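You operate a simulated robot arm through the tools that you are given. There is no shell and no other tool. Be economical: measure what you need, move in short steps, check, and stop when the job is done.

You are at the controls of a simulated robot arm. One attempt, no reset.

JOB
Take the green rack on the top of the island bench and put it away on the grey mat by the basin. Fetch the vial labelled "59" from the top of the brown bench and stand it on the top of the black mat. Fetch the small beaker and stand it on the blue slide. Put two of the grey vials from the cream bench in the green crate. Open the fridge door, take the blue bottle from the middle shelf of the fridge and put it on the lower shelf of the steel cart, then shut the door. Lift the tilt stand open. Any order will do. Set down upright: vial, small beaker, blue bottle.

The check looks at the end state, three seconds after you hand in, the way a careful person would. Anything else that was tipped, shoved, dropped, spilled or broken makes it a failure.

ROBOT AND FRAMES
A 7-joint arm with a two-finger parallel gripper on a trunk, on a base that drives. Base frame: it is fixed to the floor where the robot stands at the start and does not move with it; the origin is under the middle of the robot, x ahead of it, y to its left, z up; the surface under the hand at the start is at about z = 880. Units: mm, rad, N and s.
With the tool pointing down near the work surface it reaches from about 180 to 720 mm from the robot's upright axis, wherever it stands. Its first joint turns from -2.897 to 2.897 rad. Places, roughly: blue bottle [-6000, -4500, 1000]; blue slide [-1000, -750, 1000]; fridge door [-6300, -4400, 700]; green crate (39x22x13 cm) [500, -2800, 900]; green rack (12x6x5 cm) [500, 100, 900]; grey mat by the basin (42x20 cm) [2980, 140, 880]; grey vial [750, -2750, 1000]; lower shelf of the steel cart [-2900, -4700, 300]; small beaker (5x5x8 cm) [1000, -2100, 900]; tilt stand [-1400, -600, 900]; top of the black mat (20x20 cm) [860, -520, 880]; vial [500, -2250, 1000]. Payload 1.57 kg.
The TCP is the grasp point between the finger pads, 30 mm short of the fingertips. In the tool frame z runs along the fingers and y along their closing line. Largest opening 110 mm; finger width 24, thickness 12; the body of the gripper, 48 by 112 mm, starts 78 mm behind the TCP.
Orientation is that of the tool frame in the base frame, as a unit quaternion [x, y, z, w]. With the fingers straight down and closing along the base's y, the tool's x points along the base's -x, its y along +y and its z along -z.

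CONTROLS
- The arm moves only by the tool jog_arm. Its argument "commands" is one flat list of numbers, 6 for each row, row after row: the shift along the tool's x, y, z in cm, then the turn, a rotation vector about the tool's x, y, z in rad. In form: [x, y, z, rx, ry, rz, x, y, z, rx, ry, rz, ...]. A call has 1 to 8 rows; each row shifts and turns the commanded pose from where the row before left it, along the tool's axes as they then stand. "gripper" is the gripper command, from -1 (fully open) to 1 (shut), values between in proportion, set as the call begins (left out, the last holds). A row lasts 0.2 s, in which the tool goes at most 50 mm and 0.15 rad; a call with a longer step from one row to the next is refused whole, and so is a gripper value outside its range. Where a pose cannot be reached the arm comes as near as it can. A force on the tool above 40 N (or 10 N above the force at the start of the call, whichever is more), or a blocked arm, ends the call early, and 0.2 s more pass. Each finger travels about 45 mm/s and halts on what it meets, pressing with about 26 N; the grip force reading is that of the motor and also rises with nothing between the fingers. The clock runs only during rows and for 0.2 s after the last one: add rows that do not move to give the fingers time. It gives the time, the measured TCP pose, the force on the tool (base axes), the opening and the grip force at its end, in the units of the frame above (readings bear some noise), with the torque about the TCP (base axes, N m) and any sound that the robot's microphone picked up, and new pictures: "views" is both (left out), scene, wrist or none.
- Cameras (640 x 400 px; columns grow to the right, rows downward): "scene" is now at [18.7, 130.5, 1513.9]; the picture's right is [-0.30, -0.95, 0.00], its down [-0.67, 0.21, -0.71] and it looks along [0.68, -0.21, -0.70] (base axes); focal length 275 px, centre (320, 200). "wrist" rides on the gripper at [70, 16, -141] in the tool frame; the picture's right is [-0.23, 0.97, 0.00], its down [-0.86, -0.20, -0.48] and it looks along [-0.47, -0.11, 0.88] (tool axes); focal length 222 px, centre (320, 200). There is no depth. A picture from a camera that has moved, and an enlarged one, comes with that camera's place and axes in the base frame and with its lens.
- move_column(by): slides the trunk up (or, below 0, down) by that many mm; the arm and the scene camera ride with it, the base frame stays. It gives what a move gives, with no picture.
- base_move(legs): drives the robot by 1 to 6 legs, each [ahead, turn to the left] in mm and rad, along the robot's own axes; the way and the turn of a leg run together, so that a leg with both is an arc; at most 1500 mm and 3.142 rad a leg. The arm and the cameras ride along, it lands a little off, and it stops where it bumps. It gives what a move gives, and a new picture of the scene camera.
- head_to(pan, tilt): turns the head with the scene camera to pan (to the left, within 2.705 rad either way) and tilt (down, from -0.506 to 1.204), counted from straight ahead of the robot. It gives what a move gives, and a new picture of the scene camera.
- zoom(camera, box): a new picture of the part [left, top, right, bottom] of that camera's present view, enlarged. No time passes.
- job_done(): hands the job in; it is judged then, once.

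Go step by step. Nothing tells you exact positions but the pictures and the camera data: compare them with the known pose of the tool, close in by small moves and look again before you grip or let go. The budget is 217 turns and 260 pictures, counting those below and the enlarged ones. Unless the task says otherwise, let go and move clear before handing in.

The tools are called after "Emit:" by a JSON object that holds its "fn" and its "kwargs". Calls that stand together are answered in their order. jog_arm: Moves the arm, as the interface text tells. Its arguments: {"type":"object","properties":{"commands":{"type":"array","items":{"type":"number"}},"gripper":{"type":"number"},"views":{"type":"string","enum":["both","scene","wrist","none"]}},"required":["commands"]} The other tools are called the same way: move_column (by) slides the trunk up or down; base_move (legs) drives the base; head_to (pan, tilt) turns the head that bears the scene camera; zoom (camera, box) takes an enlarged picture of a part of a camera's view; job_done () hands the job in.

At the start:

```text
time_s: 0.0
tool_pos: [480.2, 45.2, 1140.4]
tool_rot: [0.0, 1.0, -0.001, 0.0]
wrist_force: [-0.1, -0.8, -0.9]
torque: [-0.02, -0.01, 0.01]
gripper_width: 110.1
finger_force: 0.0
trunk travel left (down, up): [-450.0, 140.0]
robot x, y, heading: [1.1, -0.0, 0.002]
head pan, tilt: [-0.305, 0.778]
```

scene: 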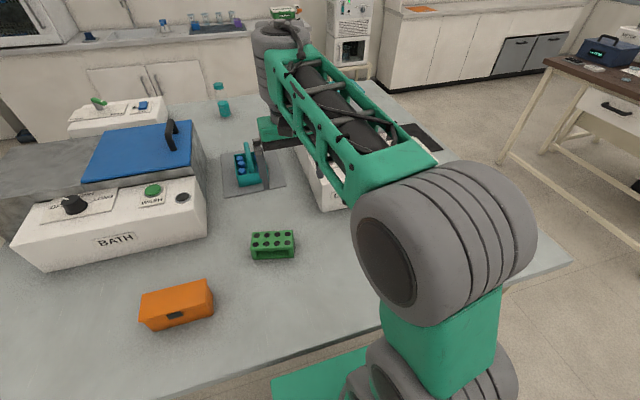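
wrist: 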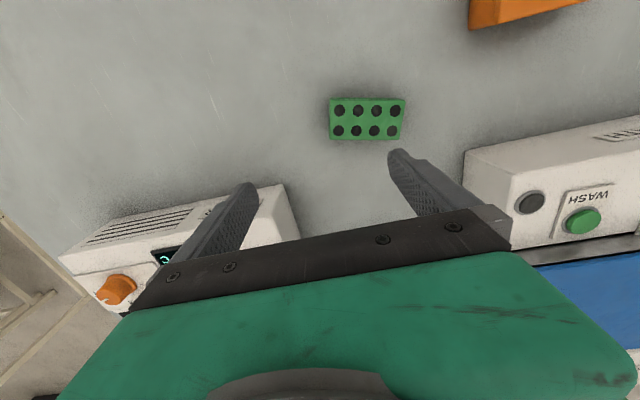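

The rack lies at about (478, 116), its long side roughly along y. I'll look around first to learn the layout of the room.

Emit:
{"fn": "head_to", "kwargs": {"pan": 0.5, "tilt": 0.35}}

Emit:
{"fn": "head_to", "kwargs": {"pan": -1.2, "tilt": 0.4}}

Emit:
{"fn": "head_to", "kwargs": {"pan": -2.3, "tilt": 0.4}}

Emit:
{"fn": "head_to", "kwargs": {"pan": 2.4, "tilt": 0.4}}

Emit:
{"fn": "head_to", "kwargs": {"pan": -0.2, "tilt": 0.3}}

```text
time_s: 1.1
tool_pos: [479.9, 45.2, 1138.8]
tool_rot: [-0.001, 1.0, -0.001, 0.0]
wrist_force: [-0.5, 0.5, -0.1]
torque: [0.05, 0.05, -0.01]
gripper_width: 110.3
finger_force: 0.0
trunk travel left (down, up): [-450.0, 140.0]
robot x, y, heading: [1.1, 0.0, 0.005]
head pan, tilt: [0.499, 0.351]
camera scene: at [22.7, 199.6, 1551.8], right [0.48, -0.88, 0.0], down [-0.3, -0.16, -0.94], along [0.82, 0.45, -0.34], focal length 275 px, centre (320, 200)
```

scene: 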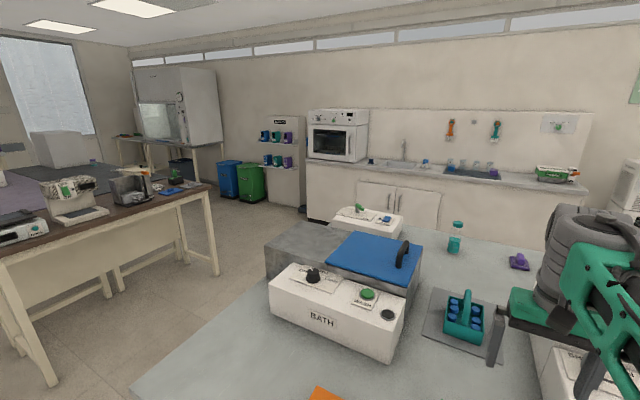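

```text
time_s: 2.9
tool_pos: [480.2, 44.9, 1139.0]
tool_rot: [-0.001, 1.0, -0.001, 0.0]
wrist_force: [0.4, -0.3, 0.4]
torque: [0.01, 0.01, -0.03]
gripper_width: 110.0
finger_force: 0.1
trunk travel left (down, up): [-450.0, 140.0]
robot x, y, heading: [0.3, 2.5, 0.004]
head pan, tilt: [-1.201, 0.4]
camera scene: at [-25.5, 68.7, 1547.3], right [-0.93, -0.36, 0.0], down [-0.14, 0.36, -0.92], along [0.33, -0.86, -0.39], focal length 275 px, centre (320, 200)
```

scene: 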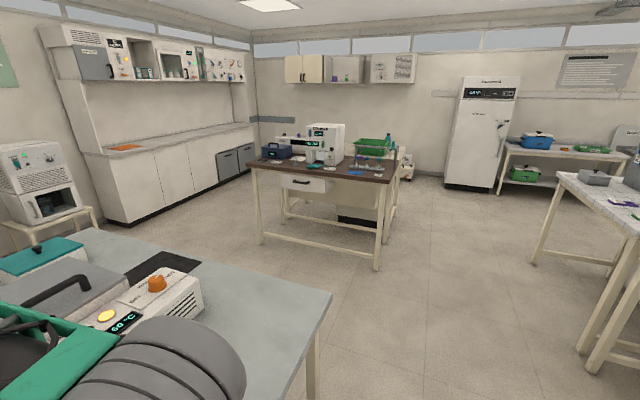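

```text
time_s: 4.2
tool_pos: [479.7, 45.1, 1139.8]
tool_rot: [0.0, 1.0, -0.001, 0.0]
wrist_force: [1.3, 0.4, 1.1]
torque: [0.02, -0.01, -0.02]
gripper_width: 110.0
finger_force: 0.0
trunk travel left (down, up): [-450.0, 140.0]
robot x, y, heading: [-0.1, -0.6, -0.002]
head pan, tilt: [-2.3, 0.4]
camera scene: at [-120.8, 86.0, 1547.3], right [-0.75, 0.67, 0.0], down [0.26, 0.29, -0.92], along [-0.61, -0.69, -0.39], focal length 275 px, centre (320, 200)
```

scene: 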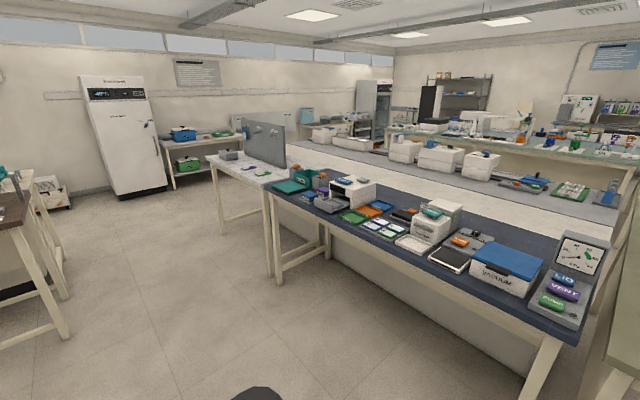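

```text
time_s: 7.9
tool_pos: [479.2, 45.4, 1139.9]
tool_rot: [0.0, 1.0, -0.001, 0.0]
wrist_force: [0.2, 0.0, 0.0]
torque: [-0.01, 0.0, 0.0]
gripper_width: 110.1
finger_force: 0.1
trunk travel left (down, up): [-450.0, 140.0]
robot x, y, heading: [-3.4, 0.7, 0.005]
head pan, tilt: [2.4, 0.4]
camera scene: at [-127.4, 217.7, 1547.3], right [0.68, 0.74, 0.0], down [0.29, -0.26, -0.92], along [-0.68, 0.62, -0.39], focal length 275 px, centre (320, 200)
```

scene: 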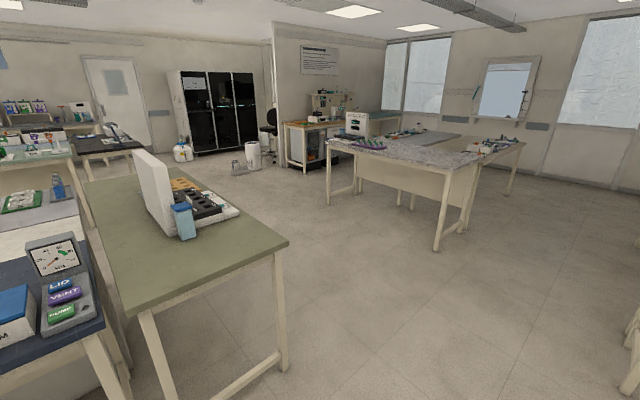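

```text
time_s: 10.3
tool_pos: [479.4, 45.7, 1139.9]
tool_rot: [-0.001, 1.0, -0.001, 0.0]
wrist_force: [-1.1, 0.6, 0.0]
torque: [0.01, 0.0, 0.01]
gripper_width: 109.9
finger_force: 0.0
trunk travel left (down, up): [-450.0, 140.0]
robot x, y, heading: [-0.1, -0.9, -0.002]
head pan, tilt: [-0.201, 0.3]
camera scene: at [32.4, 136.5, 1556.6], right [-0.2, -0.98, 0.0], down [-0.29, 0.06, -0.96], along [0.94, -0.19, -0.3], focal length 275 px, centre (320, 200)
```

scene: 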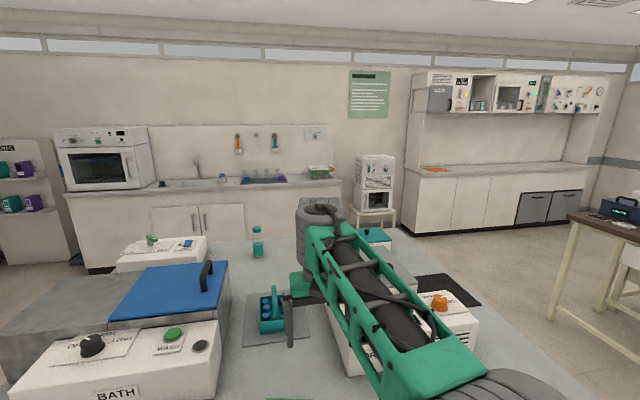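

The room is mapped roughly: the basin counter is beyond the island, the brown bench to the right and the fridge far behind. Next I turn the gripper to straddle the rack's short side.

Emit:
{"fn": "jog_arm", "kwargs": {"commands": [0, 3.5, 0, 0, 0, -0.15, 0.5, 3.5, 0, 0, 0, -0.15, 0, 0, 0, 0, 0, -0.15, 0, 0, 0, 0, 0, -0.15, 0, 0, 0, 0, 0, -0.15, 0, 0, 0, 0, 0, -0.15, 0, 0, 0, 0, 0, -0.15, 0, 0, 0, 0, 0, -0.15], "gripper": -1, "views": "none"}}

Emit:
{"fn": "jog_arm", "kwargs": {"commands": [0, 0, 4, 0, 0, -0.143, 0, 0, 4, 0, 0, 0, 0, 0, 4, 0, 0, 0, 0, 0, 0, 0, 0, 0], "views": "wrist"}}

```text
time_s: 12.1
tool_pos: [469.1, 114.1, 1140.2]
tool_rot: [-0.566, 0.825, -0.001, 0.0]
wrist_force: [0.1, -0.4, -0.4]
torque: [-0.01, -0.03, 0.01]
gripper_width: 110.1
finger_force: 0.0
trunk travel left (down, up): [-450.0, 140.0]
robot x, y, heading: [-2.5, -1.8, 0.001]
head pan, tilt: [-0.201, 0.3]
```

```text
time_s: 13.1
tool_pos: [469.5, 114.3, 1020.2]
tool_rot: [-0.622, 0.783, 0.0, 0.0]
wrist_force: [-0.5, 0.7, -0.4]
torque: [-0.02, 0.01, -0.02]
gripper_width: 110.2
finger_force: 0.1
trunk travel left (down, up): [-450.0, 140.0]
robot x, y, heading: [-1.0, 4.5, -0.001]
head pan, tilt: [-0.201, 0.3]
camera wrist: at [437.2, 49.7, 1161.6], right [-0.9, 0.44, 0.0], down [0.39, 0.79, 0.48], along [0.21, 0.43, -0.88], focal length 222 px, centre (320, 200)
```

wrist: 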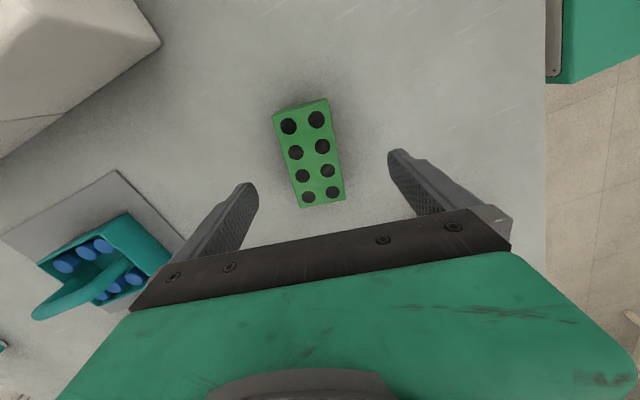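

The rack's centre is at (478, 115), so I'm lining up, descending and closing on it.

Emit:
{"fn": "jog_arm", "kwargs": {"commands": [-0.2, -0.85, 0, 0, 0, 0.024, 0, 0, 3, 0, 0, 0, 0, 0, 3, 0, 0, 0, 0, 0, 3, 0, 0, 0, 0, 0, 1.4, 0, 0, 0, 0, 0, 0, 0, 0, 0], "views": "wrist"}}

Emit:
{"fn": "jog_arm", "kwargs": {"commands": [0, 0, 0, 0, 0, 0, 0, 0, 0, 0, 0, 0, 0, 0, 0, 0, 0, 0, 0, 0, 0, 0, 0, 0, 0, 0, 0, 0, 0, 0], "gripper": 1, "views": "wrist"}}

```text
time_s: 14.5
tool_pos: [477.5, 114.4, 915.3]
tool_rot: [-0.613, 0.79, 0.0, 0.0]
wrist_force: [0.4, 0.2, -0.7]
torque: [0.05, -0.04, -0.02]
gripper_width: 110.3
finger_force: 0.1
trunk travel left (down, up): [-450.0, 140.0]
robot x, y, heading: [-0.4, 0.4, 0.001]
head pan, tilt: [-0.201, 0.3]
camera wrist: at [443.8, 50.9, 1056.0], right [-0.89, 0.46, 0.0], down [0.41, 0.78, 0.48], along [0.22, 0.42, -0.88], focal length 222 px, centre (320, 200)
```

wrist: 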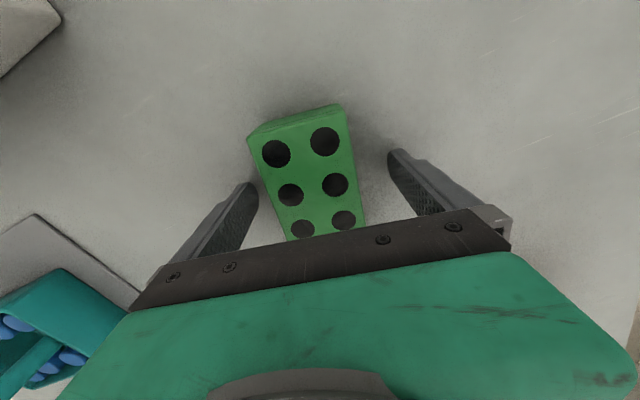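

```text
time_s: 15.7
tool_pos: [477.4, 116.3, 915.9]
tool_rot: [-0.612, 0.791, 0.0, 0.0]
wrist_force: [-0.3, 0.9, 0.1]
torque: [0.01, -0.02, 0.01]
gripper_width: 57.6
finger_force: 26.4
trunk travel left (down, up): [-450.0, 140.0]
robot x, y, heading: [2.1, 1.3, -0.003]
head pan, tilt: [-0.201, 0.3]
camera wrist: at [443.8, 50.9, 1056.2], right [-0.89, 0.46, 0.0], down [0.41, 0.78, 0.48], along [0.22, 0.42, -0.88], focal length 222 px, centre (320, 200)
```

wrist: 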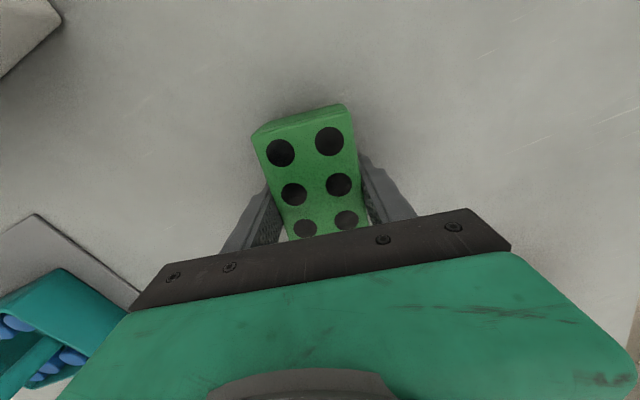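

The rack is held (57.6 mm). I'll lift it, pull it in, and drive around the right side of the island toward the basin.

Emit:
{"fn": "jog_arm", "kwargs": {"commands": [0, 0, -4, 0, 0, 0, 0, 0, -4, 0, 0, 0, 0, 0, -4, 0, 0, 0, 0, 0, -4, 0, 0, 0, 1, 4, -2, 0, 0, 0, 1, 4, -2, 0, 0, 0, 0, 0, 0, 0, 0, 0], "views": "wrist"}}

Emit:
{"fn": "base_move", "kwargs": {"legs": [[-400, 0], [0, -1.571], [1220, 0], [0, 1.571]]}}

```text
time_s: 17.3
tool_pos: [396.1, 115.0, 1116.6]
tool_rot: [-0.612, 0.791, -0.001, -0.001]
wrist_force: [-0.1, 0.6, -0.7]
torque: [-0.06, -0.03, 0.01]
gripper_width: 57.4
finger_force: 25.4
trunk travel left (down, up): [-450.0, 140.0]
robot x, y, heading: [-1.2, 0.5, 0.0]
head pan, tilt: [-0.201, 0.3]
camera wrist: at [362.2, 51.5, 1257.4], right [-0.89, 0.46, 0.0], down [0.41, 0.78, 0.48], along [0.22, 0.42, -0.88], focal length 222 px, centre (320, 200)
```

wrist: 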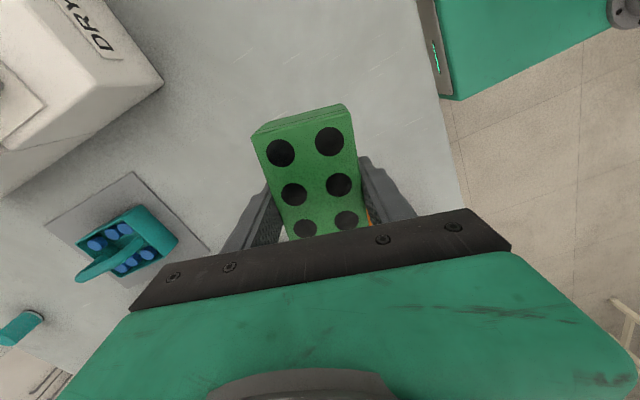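

```text
time_s: 33.2
tool_pos: [-25.3, -1071.7, 1116.6]
tool_rot: [-0.622, 0.783, -0.001, 0.0]
wrist_force: [1.0, 0.0, -1.2]
torque: [0.0, 0.01, 0.0]
gripper_width: 57.6
finger_force: 25.8
trunk travel left (down, up): [-450.0, 140.0]
robot x, y, heading: [-417.0, -1193.7, 0.019]
head pan, tilt: [-0.201, 0.3]
camera scene: at [-390.8, -1059.3, 1556.6], right [-0.18, -0.98, 0.0], down [-0.29, 0.05, -0.96], along [0.94, -0.17, -0.3], focal length 275 px, centre (320, 200)
```

scene: 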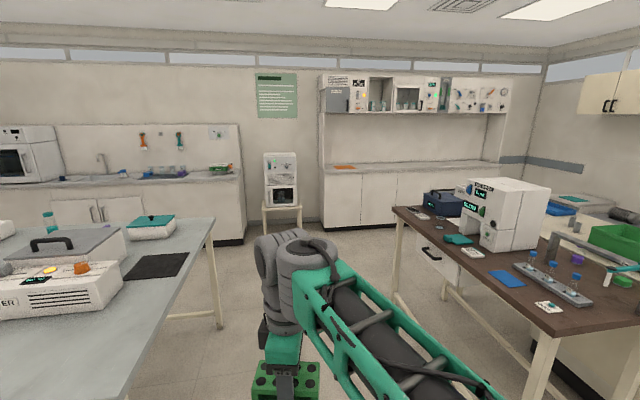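

The way is clear; I continue along the aisle past the island's far edge and turn to the basin.

Emit:
{"fn": "base_move", "kwargs": {"legs": [[1300, -0.019], [1230, 0], [0, 1.571], [1330, 0]]}}

Emit:
{"fn": "head_to", "kwargs": {"pan": -1.2, "tilt": 0.5}}

```text
time_s: 55.6
tool_pos: [1975.5, 519.9, 1115.9]
tool_rot: [0.993, -0.12, 0.001, -0.001]
wrist_force: [0.3, -0.2, -0.7]
torque: [-0.02, 0.0, 0.01]
gripper_width: 57.7
finger_force: 25.9
trunk travel left (down, up): [-450.0, 140.0]
robot x, y, heading: [2097.3, 123.5, 1.583]
head pan, tilt: [-0.201, 0.3]
camera scene: at [1959.5, 156.4, 1556.6], right [0.98, -0.19, 0.0], down [-0.06, -0.29, -0.96], along [0.18, 0.94, -0.3], focal length 275 px, centre (320, 200)
```

scene: 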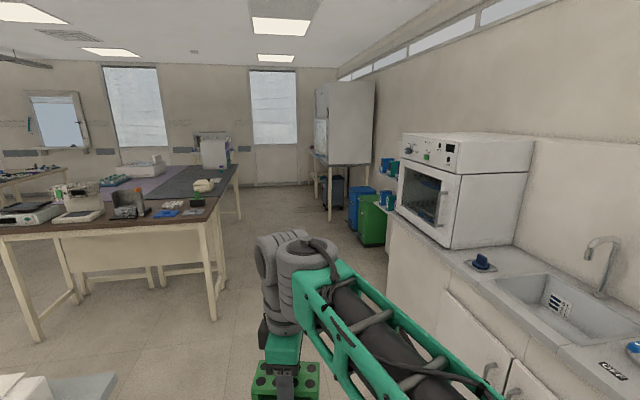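

```text
time_s: 56.8
tool_pos: [1974.7, 520.6, 1116.4]
tool_rot: [0.993, -0.12, 0.001, -0.001]
wrist_force: [0.1, -0.1, 0.2]
torque: [-0.02, 0.01, 0.02]
gripper_width: 57.6
finger_force: 26.1
trunk travel left (down, up): [-450.0, 140.0]
robot x, y, heading: [2095.5, 127.2, 1.581]
head pan, tilt: [-1.201, 0.499]
camera scene: at [2026.4, 98.6, 1538.2], right [0.37, -0.93, 0.0], down [-0.44, -0.18, -0.88], along [0.81, 0.33, -0.48], focal length 275 px, centre (320, 200)
```

scene: 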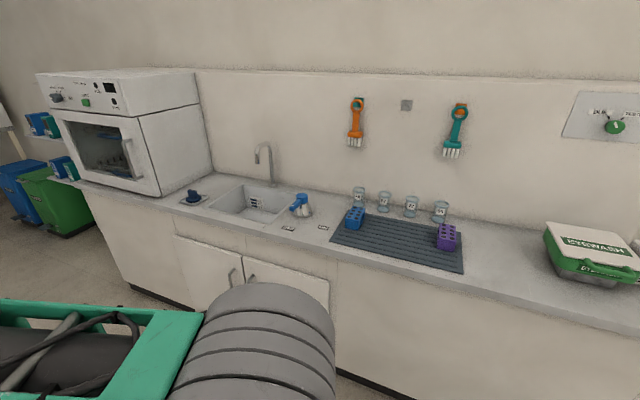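

The mat has a blue and a purple rack at its ends, so the middle near (2975, 144) is free. I turn to face it and look from above.

Emit:
{"fn": "base_move", "kwargs": {"legs": [[0, -1.581], [385, 0]]}}

Emit:
{"fn": "head_to", "kwargs": {"pan": -0.5, "tilt": 0.8}}

Emit:
{"fn": "jog_arm", "kwargs": {"commands": [0, 0, 0, 0, 0, 0], "views": "wrist"}}

```text
time_s: 63.2
tool_pos: [2878.3, 226.8, 1115.3]
tool_rot: [-0.606, 0.796, -0.001, -0.001]
wrist_force: [0.2, -0.7, -1.8]
torque: [0.0, 0.01, 0.02]
gripper_width: 57.7
finger_force: 26.2
trunk travel left (down, up): [-450.0, 140.0]
robot x, y, heading: [2481.5, 120.1, -0.017]
head pan, tilt: [-1.201, 0.499]
camera scene: at [2455.6, 189.0, 1538.2], right [-0.94, -0.35, 0.0], down [-0.17, 0.45, -0.88], along [0.3, -0.82, -0.48], focal length 275 px, centre (320, 200)
```

scene: 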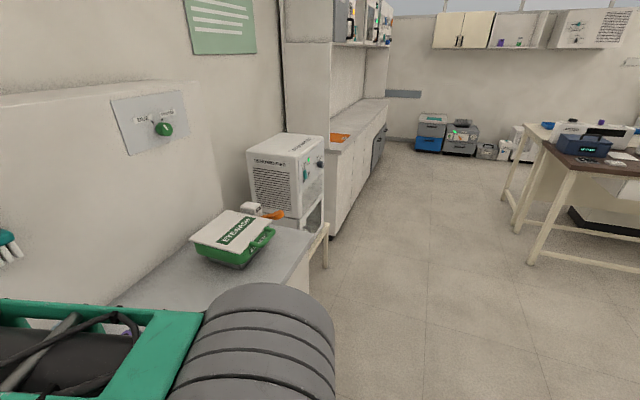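

```text
time_s: 64.2
tool_pos: [2879.1, 226.7, 1116.8]
tool_rot: [-0.606, 0.795, 0.0, 0.0]
wrist_force: [-0.6, 0.1, -0.8]
torque: [-0.02, 0.01, 0.0]
gripper_width: 57.6
finger_force: 26.0
trunk travel left (down, up): [-450.0, 140.0]
robot x, y, heading: [2483.1, 117.6, -0.017]
head pan, tilt: [-0.499, 0.799]
camera scene: at [2494.1, 234.4, 1512.2], right [-0.49, -0.87, 0.0], down [-0.62, 0.35, -0.7], along [0.61, -0.34, -0.72], focal length 275 px, centre (320, 200)
```

scene: 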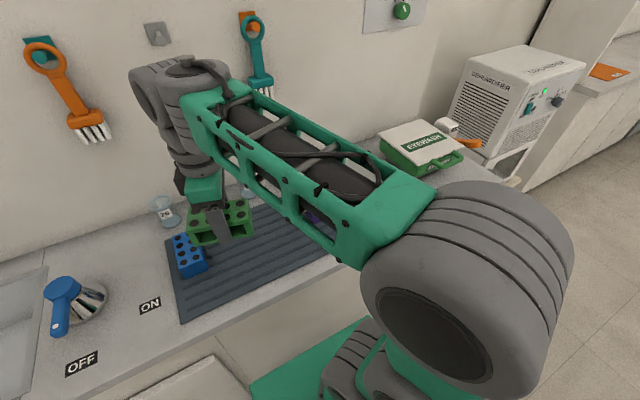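

```text
time_s: 64.6
tool_pos: [2877.7, 226.4, 1116.5]
tool_rot: [-0.606, 0.796, -0.001, -0.001]
wrist_force: [-0.1, 0.1, -1.7]
torque: [0.03, -0.01, 0.0]
gripper_width: 57.7
finger_force: 26.6
trunk travel left (down, up): [-450.0, 140.0]
robot x, y, heading: [2477.9, 119.7, -0.021]
head pan, tilt: [-0.499, 0.799]
camera wrist: at [2844.0, 163.8, 1257.2], right [-0.88, 0.48, 0.0], down [0.42, 0.77, 0.48], along [0.23, 0.42, -0.88], focal length 222 px, centre (320, 200)
```

wrist: 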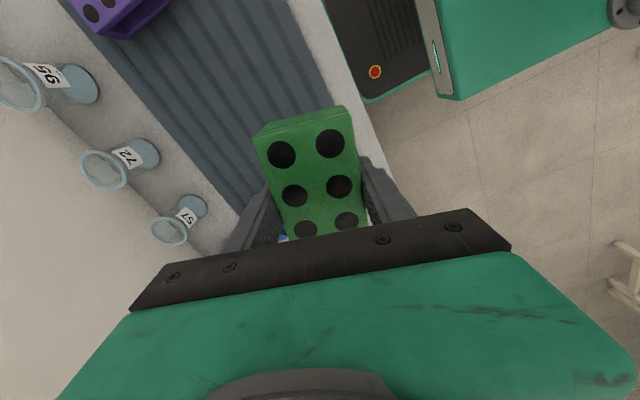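

The free middle of the mat is about (2968, 150). I move over it, square up, and lower to just above.

Emit:
{"fn": "jog_arm", "kwargs": {"commands": [1.65, -3.57, 0, 0, 0, 0, 1.65, -3.57, 0, 0, 0, 0, 1.65, -3.57, 0, 0, 0, 0, 0, 0, 4, 0, 0, -0.135, 0, 0, 4, 0, 0, -0.135, 0, 0, 4, 0, 0, 0, 0, 0, 3, 0, 0, 0, 0, 0, 0, 0, 0, 0]}}

```text
time_s: 66.4
tool_pos: [2967.8, 152.1, 964.0]
tool_rot: [0.708, -0.706, 0.001, 0.001]
wrist_force: [-0.4, -0.5, -1.8]
torque: [-0.02, 0.02, 0.01]
gripper_width: 57.6
finger_force: 25.8
trunk travel left (down, up): [-450.0, 140.0]
robot x, y, heading: [2483.1, 116.9, -0.014]
head pan, tilt: [-0.499, 0.799]
camera scene: at [2494.3, 234.5, 1512.2], right [-0.49, -0.87, 0.0], down [-0.62, 0.35, -0.7], along [0.61, -0.34, -0.72], focal length 275 px, centre (320, 200)
camera wrist: at [2951.9, 81.8, 1105.8], right [-0.97, 0.23, 0.0], down [0.2, 0.86, 0.48], along [0.11, 0.47, -0.88], focal length 222 px, centre (320, 200)
```

scene: 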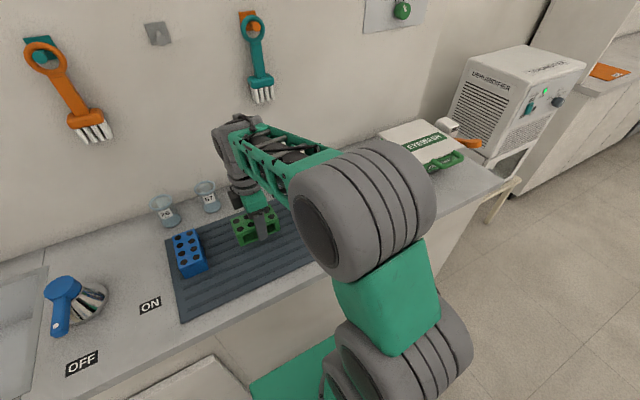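
wrist: 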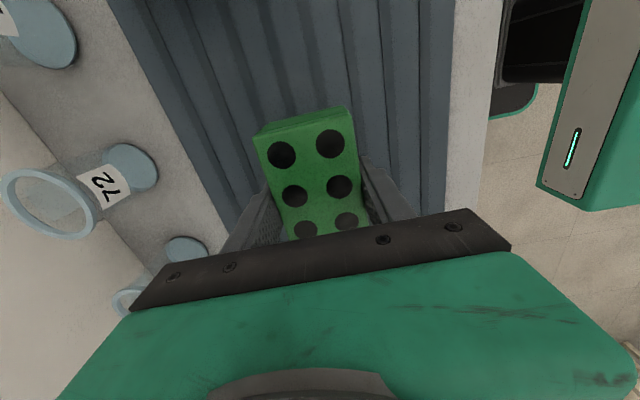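

Well centred over the mat; lowering gently until contact.

Emit:
{"fn": "jog_arm", "kwargs": {"commands": [0, 0, 2, 0, 0, 0, 0, 0, 1.5, 0, 0, 0, 0, 0, 0.3, 0, 0, 0, 0, 0, 0.3, 0, 0, 0, 0, 0, 0.3, 0, 0, 0, 0, 0, 0, 0, 0, 0], "views": "none"}}

```text
time_s: 67.8
tool_pos: [2968.1, 150.5, 921.2]
tool_rot: [0.707, -0.707, 0.002, 0.0]
wrist_force: [0.5, -0.4, -0.9]
torque: [-0.01, -0.02, 0.01]
gripper_width: 57.6
finger_force: 26.3
trunk travel left (down, up): [-450.0, 140.0]
robot x, y, heading: [2481.0, 117.0, -0.019]
head pan, tilt: [-0.499, 0.799]
```

Emit:
{"fn": "jog_arm", "kwargs": {"commands": [0, 0, 0.2, 0, 0, 0, 0, 0, 0.2, 0, 0, 0, 0, 0, 0.2, 0, 0, 0, 0, 0, 0.2, 0, 0, 0, 0, 0, 0.2, 0, 0, 0], "views": "none"}}

```text
time_s: 69.2
tool_pos: [2967.8, 149.7, 917.1]
tool_rot: [0.708, -0.707, 0.002, -0.002]
wrist_force: [-9.5, -2.2, 17.8]
torque: [-0.1, 0.85, 0.1]
gripper_width: 57.8
finger_force: 26.3
trunk travel left (down, up): [-450.0, 140.0]
robot x, y, heading: [2481.5, 120.9, -0.017]
head pan, tilt: [-0.499, 0.799]
stopped in row 5: the force on the tool passed its limit at 41 N (the readings are from after the stop); the commanded pose is now the measured one
```

The rack touches the mat; I open slowly and rise straight up.

Emit:
{"fn": "jog_arm", "kwargs": {"commands": [0, 0, 0, 0, 0, 0, 0, 0, 0, 0, 0, 0, 0, 0, 0, 0, 0, 0, 0, 0, 0, 0, 0, 0], "gripper": -0.6, "views": "none"}}

Emit:
{"fn": "jog_arm", "kwargs": {"commands": [0, 0, -2, 0, 0, 0, 0, 0, -4, 0, 0, 0, 0, 0, -4, 0, 0, 0, 0, 0, -4, 0, 0, 0, 0, 0, -4, 0, 0, 0, 0, 0, -4, 0, 0, 0], "views": "wrist"}}

```text
time_s: 70.2
tool_pos: [2970.7, 149.8, 915.8]
tool_rot: [-0.707, 0.707, -0.004, 0.004]
wrist_force: [19.6, -2.3, 26.7]
torque: [-0.05, 0.5, 0.05]
gripper_width: 70.8
finger_force: 0.0
trunk travel left (down, up): [-450.0, 140.0]
robot x, y, heading: [2481.9, 118.4, -0.016]
head pan, tilt: [-0.499, 0.799]
```

```text
time_s: 71.6
tool_pos: [2968.4, 152.1, 1135.6]
tool_rot: [-0.707, 0.707, -0.002, 0.001]
wrist_force: [-0.2, -0.5, 0.7]
torque: [-0.03, 0.0, -0.02]
gripper_width: 88.0
finger_force: 0.0
trunk travel left (down, up): [-450.0, 140.0]
robot x, y, heading: [2481.6, 122.6, -0.016]
head pan, tilt: [-0.499, 0.799]
camera wrist: at [2951.7, 81.8, 1277.4], right [-0.97, 0.23, 0.0], down [0.2, 0.86, 0.48], along [0.11, 0.47, -0.88], focal length 222 px, centre (320, 200)
```

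wrist: 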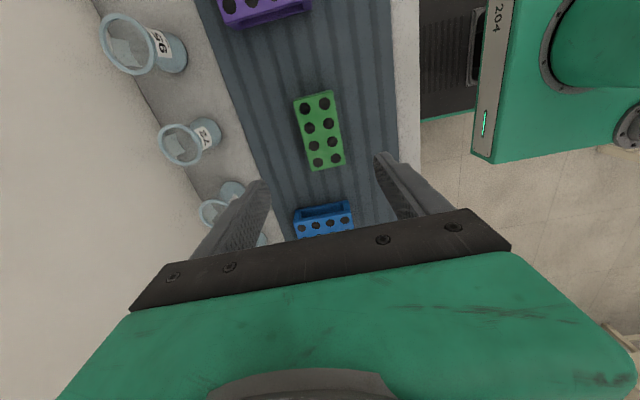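

The rack stands on the mat between the others. Next I drive back along the aisle and face the brown bench.

Emit:
{"fn": "base_move", "kwargs": {"legs": [[-385, 0], [0, -1.555], [1310, 0], [0, -1.571], [1350, 0], [0, 1.571]]}}

Emit:
{"fn": "head_to", "kwargs": {"pan": 0.3, "tilt": 0.55}}

Emit:
{"fn": "head_to", "kwargs": {"pan": -0.5, "tilt": 0.55}}

```text
time_s: 98.1
tool_pos: [763.5, -1701.1, 1136.5]
tool_rot: [-0.015, 1.0, -0.003, 0.0]
wrist_force: [-0.7, -0.7, 0.8]
torque: [0.02, -0.01, 0.01]
gripper_width: 88.1
finger_force: 0.1
trunk travel left (down, up): [-450.0, 140.0]
robot x, y, heading: [714.5, -1214.1, -1.558]
head pan, tilt: [-0.499, 0.799]
camera scene: at [833.3, -1222.9, 1512.2], right [-0.88, 0.47, 0.0], down [0.34, 0.63, -0.7], along [-0.33, -0.62, -0.72], focal length 275 px, centre (320, 200)
```

scene: 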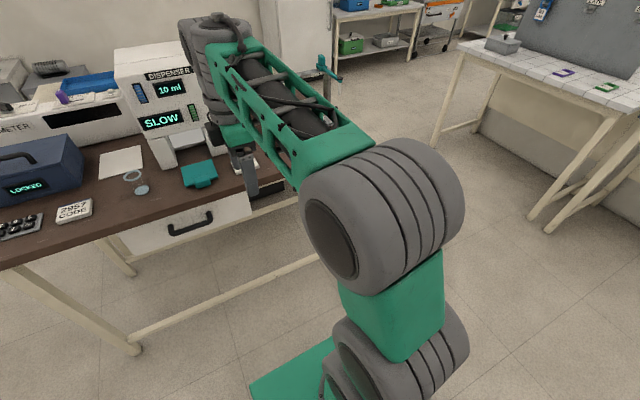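

```text
time_s: 99.3
tool_pos: [764.7, -1700.9, 1135.6]
tool_rot: [-0.015, 1.0, -0.003, -0.001]
wrist_force: [0.6, 1.2, -0.3]
torque: [-0.06, -0.03, 0.0]
gripper_width: 88.2
finger_force: 0.1
trunk travel left (down, up): [-450.0, 140.0]
robot x, y, heading: [716.7, -1213.6, -1.558]
head pan, tilt: [0.3, 0.55]
camera scene: at [898.5, -1237.1, 1533.6], right [-0.95, -0.31, 0.0], down [-0.16, 0.5, -0.85], along [0.26, -0.81, -0.52], focal length 275 px, centre (320, 200)
```

scene: 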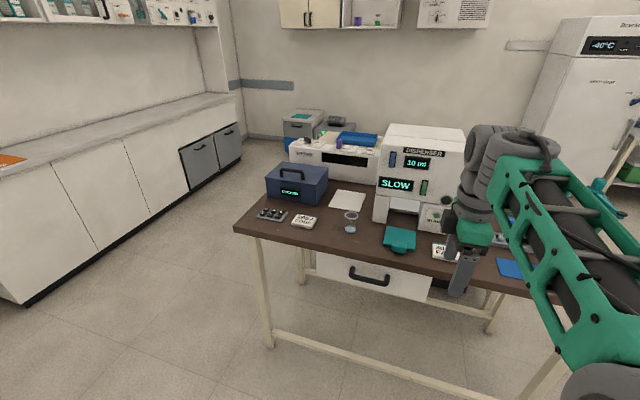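

```text
time_s: 100.4
tool_pos: [763.7, -1701.2, 1136.4]
tool_rot: [-0.015, 1.0, -0.003, 0.0]
wrist_force: [-0.2, 0.6, -0.4]
torque: [0.05, 0.01, 0.02]
gripper_width: 88.4
finger_force: 0.1
trunk travel left (down, up): [-450.0, 140.0]
robot x, y, heading: [715.9, -1213.9, -1.56]
head pan, tilt: [-0.499, 0.55]
camera scene: at [829.0, -1231.0, 1533.6], right [-0.88, 0.47, 0.0], down [0.24, 0.46, -0.85], along [-0.4, -0.75, -0.52], focal length 275 px, centre (320, 200)
```

scene: 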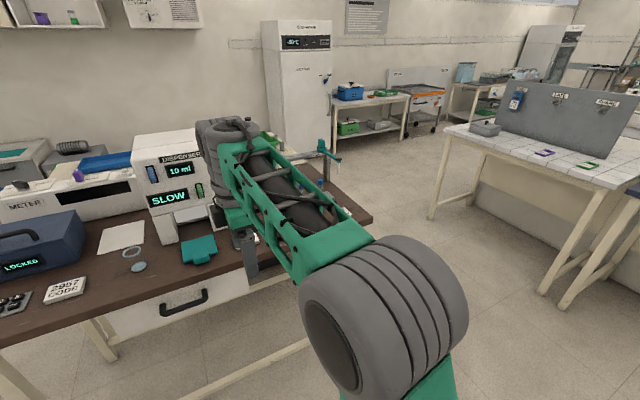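

The beaker is at about (1043, -2067) and the bench edge at y≈-1940. I shift over in front of the vial stand near x=500.

Emit:
{"fn": "base_move", "kwargs": {"legs": [[0, -1.571], [215, 0], [0, 1.563], [350, 0]]}}

Emit:
{"fn": "head_to", "kwargs": {"pan": 0.35, "tilt": 0.7}}

Emit:
{"fn": "jog_arm", "kwargs": {"commands": [0, 0, 0, 0, 0, 0], "views": "wrist"}}

```text
time_s: 111.6
tool_pos: [538.3, -2057.2, 1136.0]
tool_rot: [-0.005, 1.0, -0.003, 0.0]
wrist_force: [-0.2, 0.6, -0.5]
torque: [-0.03, 0.02, 0.02]
gripper_width: 87.7
finger_force: 0.1
trunk travel left (down, up): [-450.0, 140.0]
robot x, y, heading: [500.1, -1568.2, -1.579]
head pan, tilt: [-0.499, 0.55]
camera scene: at [612.2, -1587.8, 1533.6], right [-0.87, 0.49, 0.0], down [0.25, 0.46, -0.85], along [-0.41, -0.75, -0.52], focal length 275 px, centre (320, 200)
```

scene: 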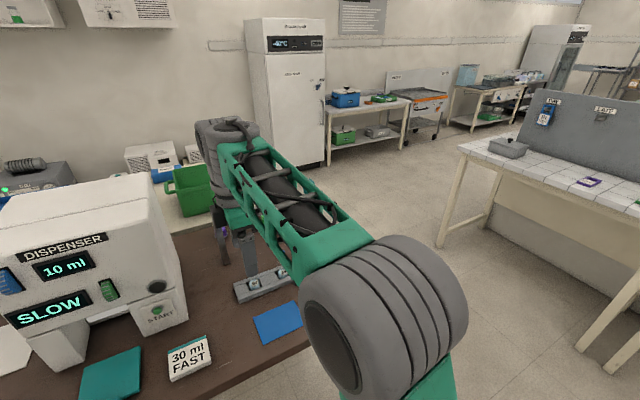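

```text
time_s: 112.8
tool_pos: [538.0, -2055.5, 1136.4]
tool_rot: [-0.005, 1.0, -0.004, 0.0]
wrist_force: [0.4, -0.4, 0.9]
torque: [-0.02, 0.0, 0.01]
gripper_width: 88.1
finger_force: 0.0
trunk travel left (down, up): [-450.0, 140.0]
robot x, y, heading: [499.8, -1571.7, -1.578]
head pan, tilt: [0.351, 0.7]
camera scene: at [684.3, -1589.1, 1520.5], right [-0.94, -0.34, 0.0], down [-0.22, 0.61, -0.77], along [0.26, -0.72, -0.64], focal length 275 px, centre (320, 200)
```

scene: 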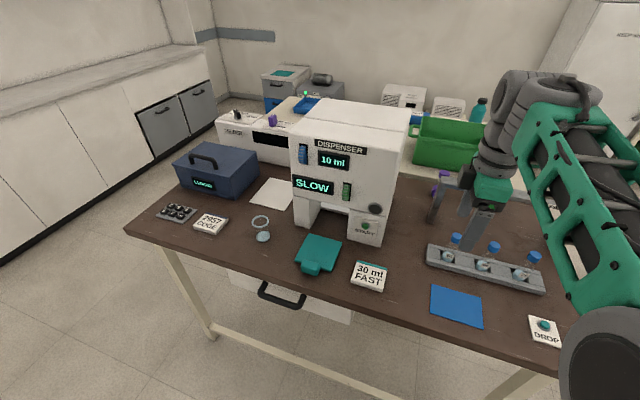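

```text
time_s: 113.2
tool_pos: [537.4, -2056.6, 1134.9]
tool_rot: [-0.005, 1.0, -0.003, 0.001]
wrist_force: [-0.3, 0.3, -0.2]
torque: [0.01, 0.01, -0.01]
gripper_width: 88.1
finger_force: 0.0
trunk travel left (down, up): [-450.0, 140.0]
robot x, y, heading: [502.7, -1568.0, -1.58]
head pan, tilt: [0.351, 0.7]
camera wrist: at [467.7, -2040.7, 1277.3], right [0.22, 0.98, 0.0], down [0.86, -0.19, 0.48], along [0.47, -0.11, -0.88], focal length 222 px, centre (320, 200)
```

wrist: 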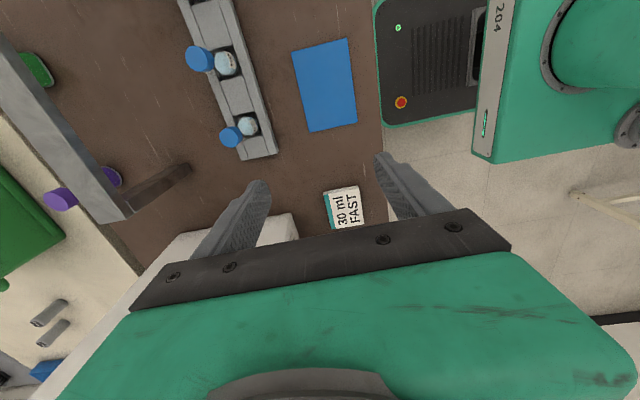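

Three blue-capped vials stand in a grey holder; I zoom in to read the labels.

Emit:
{"fn": "zoom", "kwargs": {"camera": "scene", "box": [400, 200, 580, 320]}}

Emit:
{"fn": "zoom", "kwargs": {"camera": "wrist", "box": [150, 0, 310, 170]}}

```text
3.33 times, centred on (490, 260) of scene
camera zoom: at [684.4, -1589.1, 1520.5], right [-0.94, -0.34, 0.0], down [-0.22, 0.61, -0.76], along [0.26, -0.72, -0.64], focal length 916 px, centre (-247, 0)
```

zoom: 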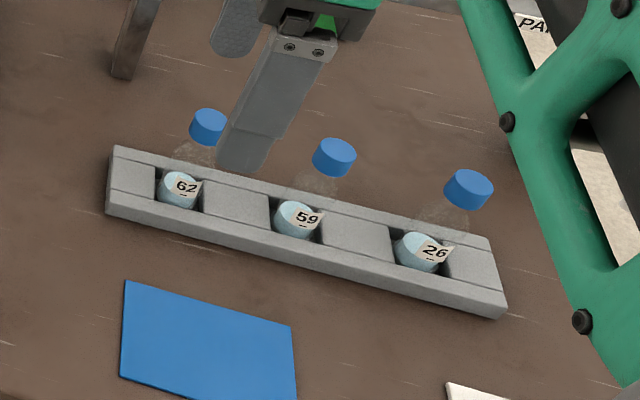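

```text
2.35 times, centred on (230, 85) of wrist
camera zoom: at [467.7, -2040.7, 1277.3], right [0.22, 0.98, 0.0], down [0.86, -0.19, 0.48], along [0.47, -0.11, -0.88], focal length 523 px, centre (532, 471)
```

zoom: 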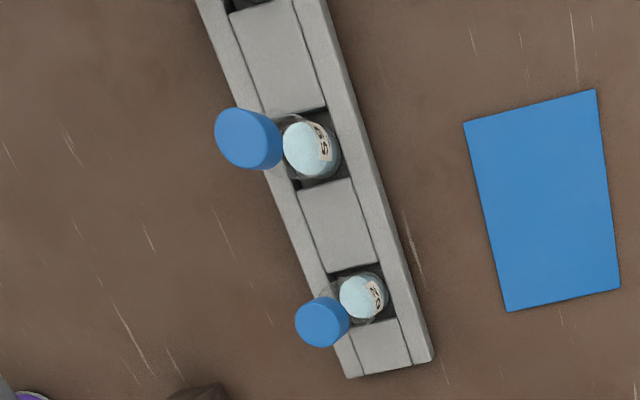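

Vial 59 is the middle one, its cap at roughly (418, -2171, 977). I move above it and look again.

Emit:
{"fn": "jog_arm", "kwargs": {"commands": [2.99, -2.86, 0, 0, 0, 0, 2.99, -2.86, 0, 0, 0, 0, 2.99, -2.86, 0, 0, 0, 0, 2.99, -2.86, 0, 0, 0, 0, 0, 0, 4, 0, 0, 0, 0, 0, 3, 0, 0, 0, 0, 0, 0, 0, 0, 0]}}

```text
time_s: 114.8
tool_pos: [420.7, -2172.2, 1066.4]
tool_rot: [-0.005, 1.0, -0.003, 0.0]
wrist_force: [0.2, 0.2, 0.2]
torque: [0.01, 0.03, 0.05]
gripper_width: 88.0
finger_force: 0.0
trunk travel left (down, up): [-450.0, 140.0]
robot x, y, heading: [499.7, -1564.2, -1.579]
head pan, tilt: [0.351, 0.7]
camera scene: at [684.2, -1589.4, 1520.5], right [-0.94, -0.34, 0.0], down [-0.22, 0.61, -0.76], along [0.26, -0.72, -0.64], focal length 275 px, centre (320, 200)
camera wrist: at [350.7, -2156.4, 1207.8], right [0.22, 0.98, -0.01], down [0.86, -0.19, 0.48], along [0.47, -0.11, -0.88], focal length 222 px, centre (320, 200)
```

scene: 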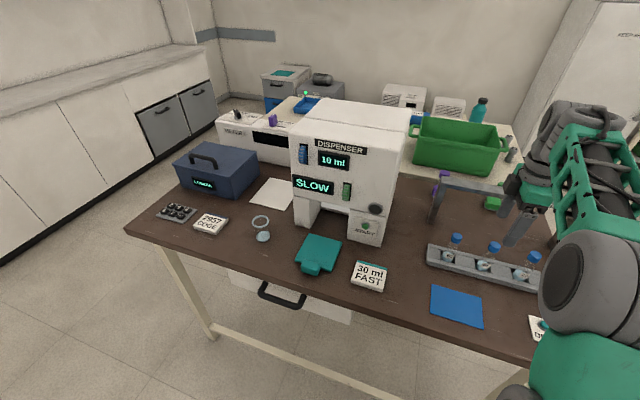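
wrist: 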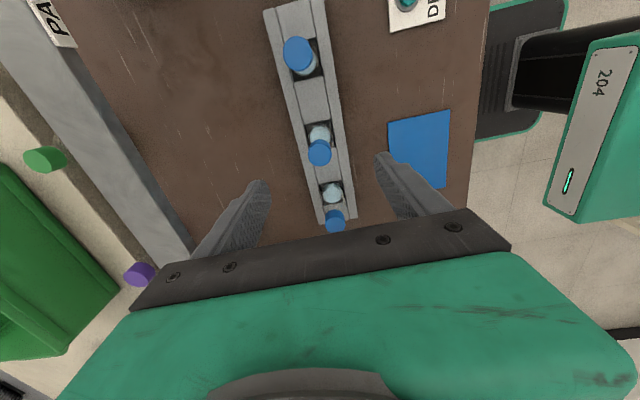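

The cap is at (418, -2173, 977). Descending to grip at the cap level.

Emit:
{"fn": "jog_arm", "kwargs": {"commands": [0.27, -0.1, 3, 0, 0, 0, 0, 0, 3, 0, 0, 0, 0, 0, 3, 0, 0, 0, 0, 0, 1.2, 0, 0, 0, 0, 0, 0, 0, 0, 0], "views": "wrist"}}

Emit:
{"fn": "jog_arm", "kwargs": {"commands": [0, 0, 0, 0, 0, 0, 0, 0, 0, 0, 0, 0, 0, 0, 0, 0, 0, 0, 0, 0, 0, 0, 0, 0, 0, 0, 0, 0, 0, 0], "gripper": 1, "views": "wrist"}}

```text
time_s: 116.0
tool_pos: [416.5, -2173.8, 965.0]
tool_rot: [-0.004, 1.0, -0.002, 0.0]
wrist_force: [0.2, -0.7, 0.5]
torque: [0.03, 0.04, 0.0]
gripper_width: 88.2
finger_force: 0.0
trunk travel left (down, up): [-450.0, 140.0]
robot x, y, heading: [498.6, -1569.4, -1.58]
head pan, tilt: [0.351, 0.7]
camera wrist: at [346.3, -2158.3, 1106.0], right [0.22, 0.98, 0.0], down [0.86, -0.19, 0.48], along [0.47, -0.11, -0.88], focal length 222 px, centre (320, 200)
```

wrist: 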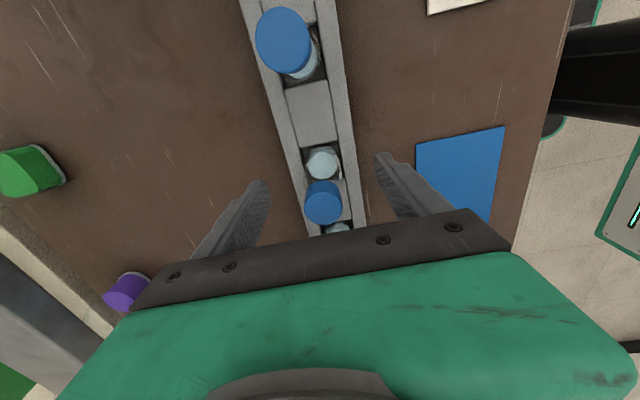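

```text
time_s: 117.2
tool_pos: [416.0, -2174.0, 966.1]
tool_rot: [-0.004, 1.0, -0.002, 0.0]
wrist_force: [0.3, 0.1, 0.0]
torque: [-0.02, -0.01, 0.02]
gripper_width: 28.6
finger_force: 26.1
trunk travel left (down, up): [-450.0, 140.0]
robot x, y, heading: [501.3, -1568.8, -1.581]
head pan, tilt: [0.351, 0.7]
camera wrist: at [346.4, -2158.3, 1106.3], right [0.22, 0.98, 0.0], down [0.86, -0.19, 0.48], along [0.47, -0.11, -0.88], focal length 222 px, centre (320, 200)
```

wrist: 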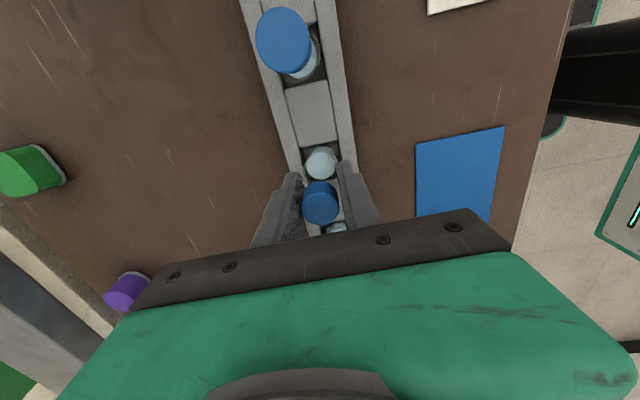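

Gripped at 28.6 mm. Lifting straight up.

Emit:
{"fn": "jog_arm", "kwargs": {"commands": [0, 0, -2, 0, 0, 0, 0, 0, -2, 0, 0, 0, 0, 0, -4, 0, 0, 0, 0, 0, -4, 0, 0, 0, 0, 0, -4, 0, 0, 0, 0, 0, -2, 0, 0, 0, 0, 0, 0, 0, 0, 0], "views": "both"}}

```text
time_s: 118.8
tool_pos: [419.8, -2171.1, 1145.4]
tool_rot: [-0.004, 1.0, -0.003, 0.0]
wrist_force: [-0.1, -0.2, -0.1]
torque: [0.0, -0.03, -0.01]
gripper_width: 28.6
finger_force: 26.2
trunk travel left (down, up): [-450.0, 140.0]
robot x, y, heading: [499.2, -1568.9, -1.583]
head pan, tilt: [0.351, 0.7]
camera scene: at [684.3, -1589.2, 1520.5], right [-0.94, -0.34, 0.0], down [-0.22, 0.61, -0.76], along [0.26, -0.72, -0.64], focal length 275 px, centre (320, 200)
camera wrist: at [348.5, -2155.7, 1286.4], right [0.22, 0.98, 0.0], down [0.86, -0.19, 0.48], along [0.47, -0.11, -0.88], focal length 222 px, centre (320, 200)
```

scene: 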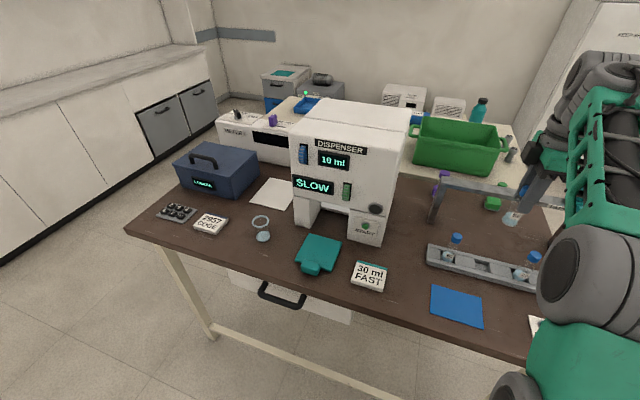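
wrist: 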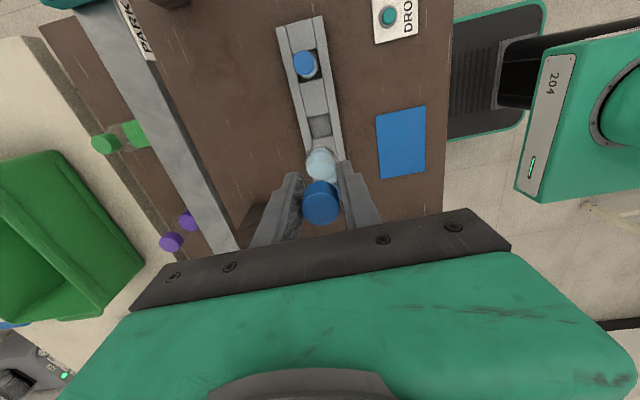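

Vial 59 is out. I pull in the arm and drive to the black mat's side of the island.

Emit:
{"fn": "jog_arm", "kwargs": {"commands": [-1.5, 4, -0.5, 0, 0, 0, -1.5, 4, -0.5, 0, 0, 0, -1.5, 4, 0, 0, 0, 0, -1.5, 4, 0, 0, 0, 0, 0, 0, 0, 0, 0, 0], "views": "none"}}

Emit:
{"fn": "base_move", "kwargs": {"legs": [[-350, 0], [0, 1.58], [365, 0], [0, 1.571], [150, 0]]}}

Emit:
{"fn": "head_to", "kwargs": {"pan": 0.5, "tilt": 0.8}}

```text
time_s: 120.0
tool_pos: [475.1, -2010.8, 1152.7]
tool_rot: [-0.004, 1.0, -0.003, 0.001]
wrist_force: [-1.4, -0.3, -0.6]
torque: [-0.04, -0.01, 0.01]
gripper_width: 28.3
finger_force: 26.2
trunk travel left (down, up): [-450.0, 140.0]
robot x, y, heading: [499.3, -1568.8, -1.58]
head pan, tilt: [0.351, 0.7]
```

```text
time_s: 132.7
tool_pos: [928.7, -623.3, 1151.5]
tool_rot: [1.0, -0.022, 0.0, -0.002]
wrist_force: [-0.3, 0.3, -1.3]
torque: [0.01, -0.01, -0.01]
gripper_width: 28.7
finger_force: 25.6
trunk travel left (down, up): [-450.0, 140.0]
robot x, y, heading: [885.0, -1069.7, 1.508]
head pan, tilt: [0.351, 0.7]
camera scene: at [698.1, -1034.4, 1520.4], right [0.96, 0.29, 0.0], down [0.18, -0.62, -0.76], along [-0.22, 0.73, -0.64], focal length 275 px, centre (320, 200)
```

scene: 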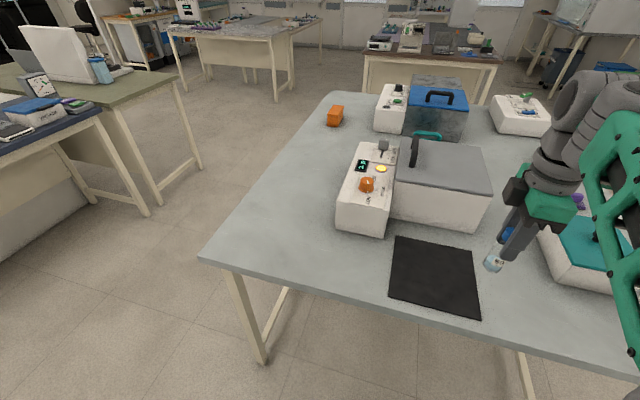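

```text
time_s: 133.4
tool_pos: [927.4, -624.0, 1151.6]
tool_rot: [1.0, -0.021, 0.0, -0.003]
wrist_force: [0.0, 0.7, -0.3]
torque: [0.0, -0.01, -0.03]
gripper_width: 28.5
finger_force: 26.2
trunk travel left (down, up): [-450.0, 140.0]
robot x, y, heading: [878.6, -1063.6, 1.508]
head pan, tilt: [0.499, 0.799]
camera scene: at [688.2, -1043.1, 1512.2], right [0.91, 0.42, 0.0], down [0.3, -0.65, -0.7], along [-0.3, 0.63, -0.72], focal length 275 px, centre (320, 200)
```

scene: 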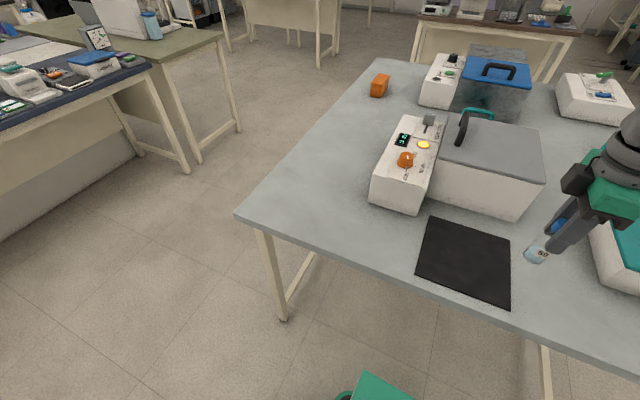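

The mat's centre is at about (868, -520). I carry the vial over it and lower partway.

Emit:
{"fn": "jog_arm", "kwargs": {"commands": [-2.19, -3.38, 0, 0, 0, 0, -2.19, -3.38, 0, 0, 0, 0, -2.19, -3.38, 0, 0, 0, 0, 0, 0, 4, 0, 0, 0, 0, 0, 4, 0, 0, 0, 0, 0, 4, 0, 0, 0, 0, 0, 3.5, 0, 0, 0, 0, 0, 0, 0, 0, 0], "views": "both"}}

```text
time_s: 135.2
tool_pos: [864.8, -519.2, 995.4]
tool_rot: [1.0, -0.023, 0.001, -0.003]
wrist_force: [-0.4, 0.1, -0.7]
torque: [0.0, 0.04, -0.02]
gripper_width: 28.4
finger_force: 25.7
trunk travel left (down, up): [-450.0, 140.0]
robot x, y, heading: [879.6, -1067.9, 1.512]
head pan, tilt: [0.499, 0.799]
camera scene: at [688.1, -1043.0, 1512.2], right [0.91, 0.42, 0.0], down [0.3, -0.65, -0.7], along [-0.3, 0.63, -0.72], focal length 275 px, centre (320, 200)
camera wrist: at [932.3, -539.4, 1137.5], right [-0.27, -0.96, 0.0], down [-0.85, 0.23, 0.48], along [-0.46, 0.13, -0.88], focal length 222 px, centre (320, 200)
```

scene: 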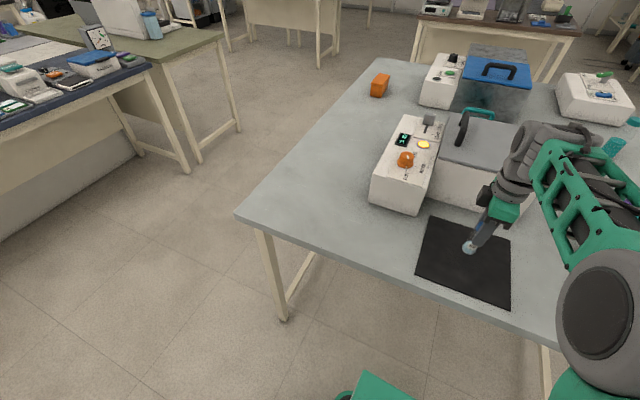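
wrist: 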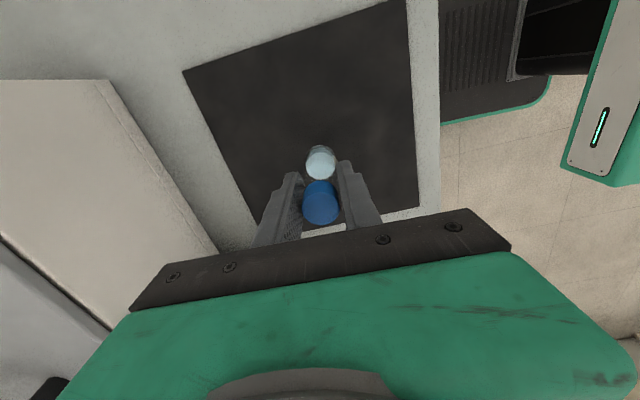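

Centred on the mat; lowering in small steps to contact.

Emit:
{"fn": "jog_arm", "kwargs": {"commands": [0, 0, 1, 0, 0, 0, 0, 0, 0.6, 0, 0, 0, 0, 0, 0.4, 0, 0, 0, 0, 0, 0.3, 0, 0, 0, 0, 0, 0.3, 0, 0, 0, 0, 0, 0.3, 0, 0, 0, 0, 0, 0.3, 0, 0, 0, 0, 0, 0.3, 0, 0, 0], "views": "none"}}

```text
time_s: 137.0
tool_pos: [866.1, -518.0, 964.7]
tool_rot: [1.0, -0.021, 0.0, -0.005]
wrist_force: [1.4, -1.9, 17.5]
torque: [-0.18, -0.07, -0.03]
gripper_width: 28.5
finger_force: 25.8
trunk travel left (down, up): [-450.0, 140.0]
robot x, y, heading: [881.9, -1068.8, 1.51]
head pan, tilt: [0.499, 0.799]
```

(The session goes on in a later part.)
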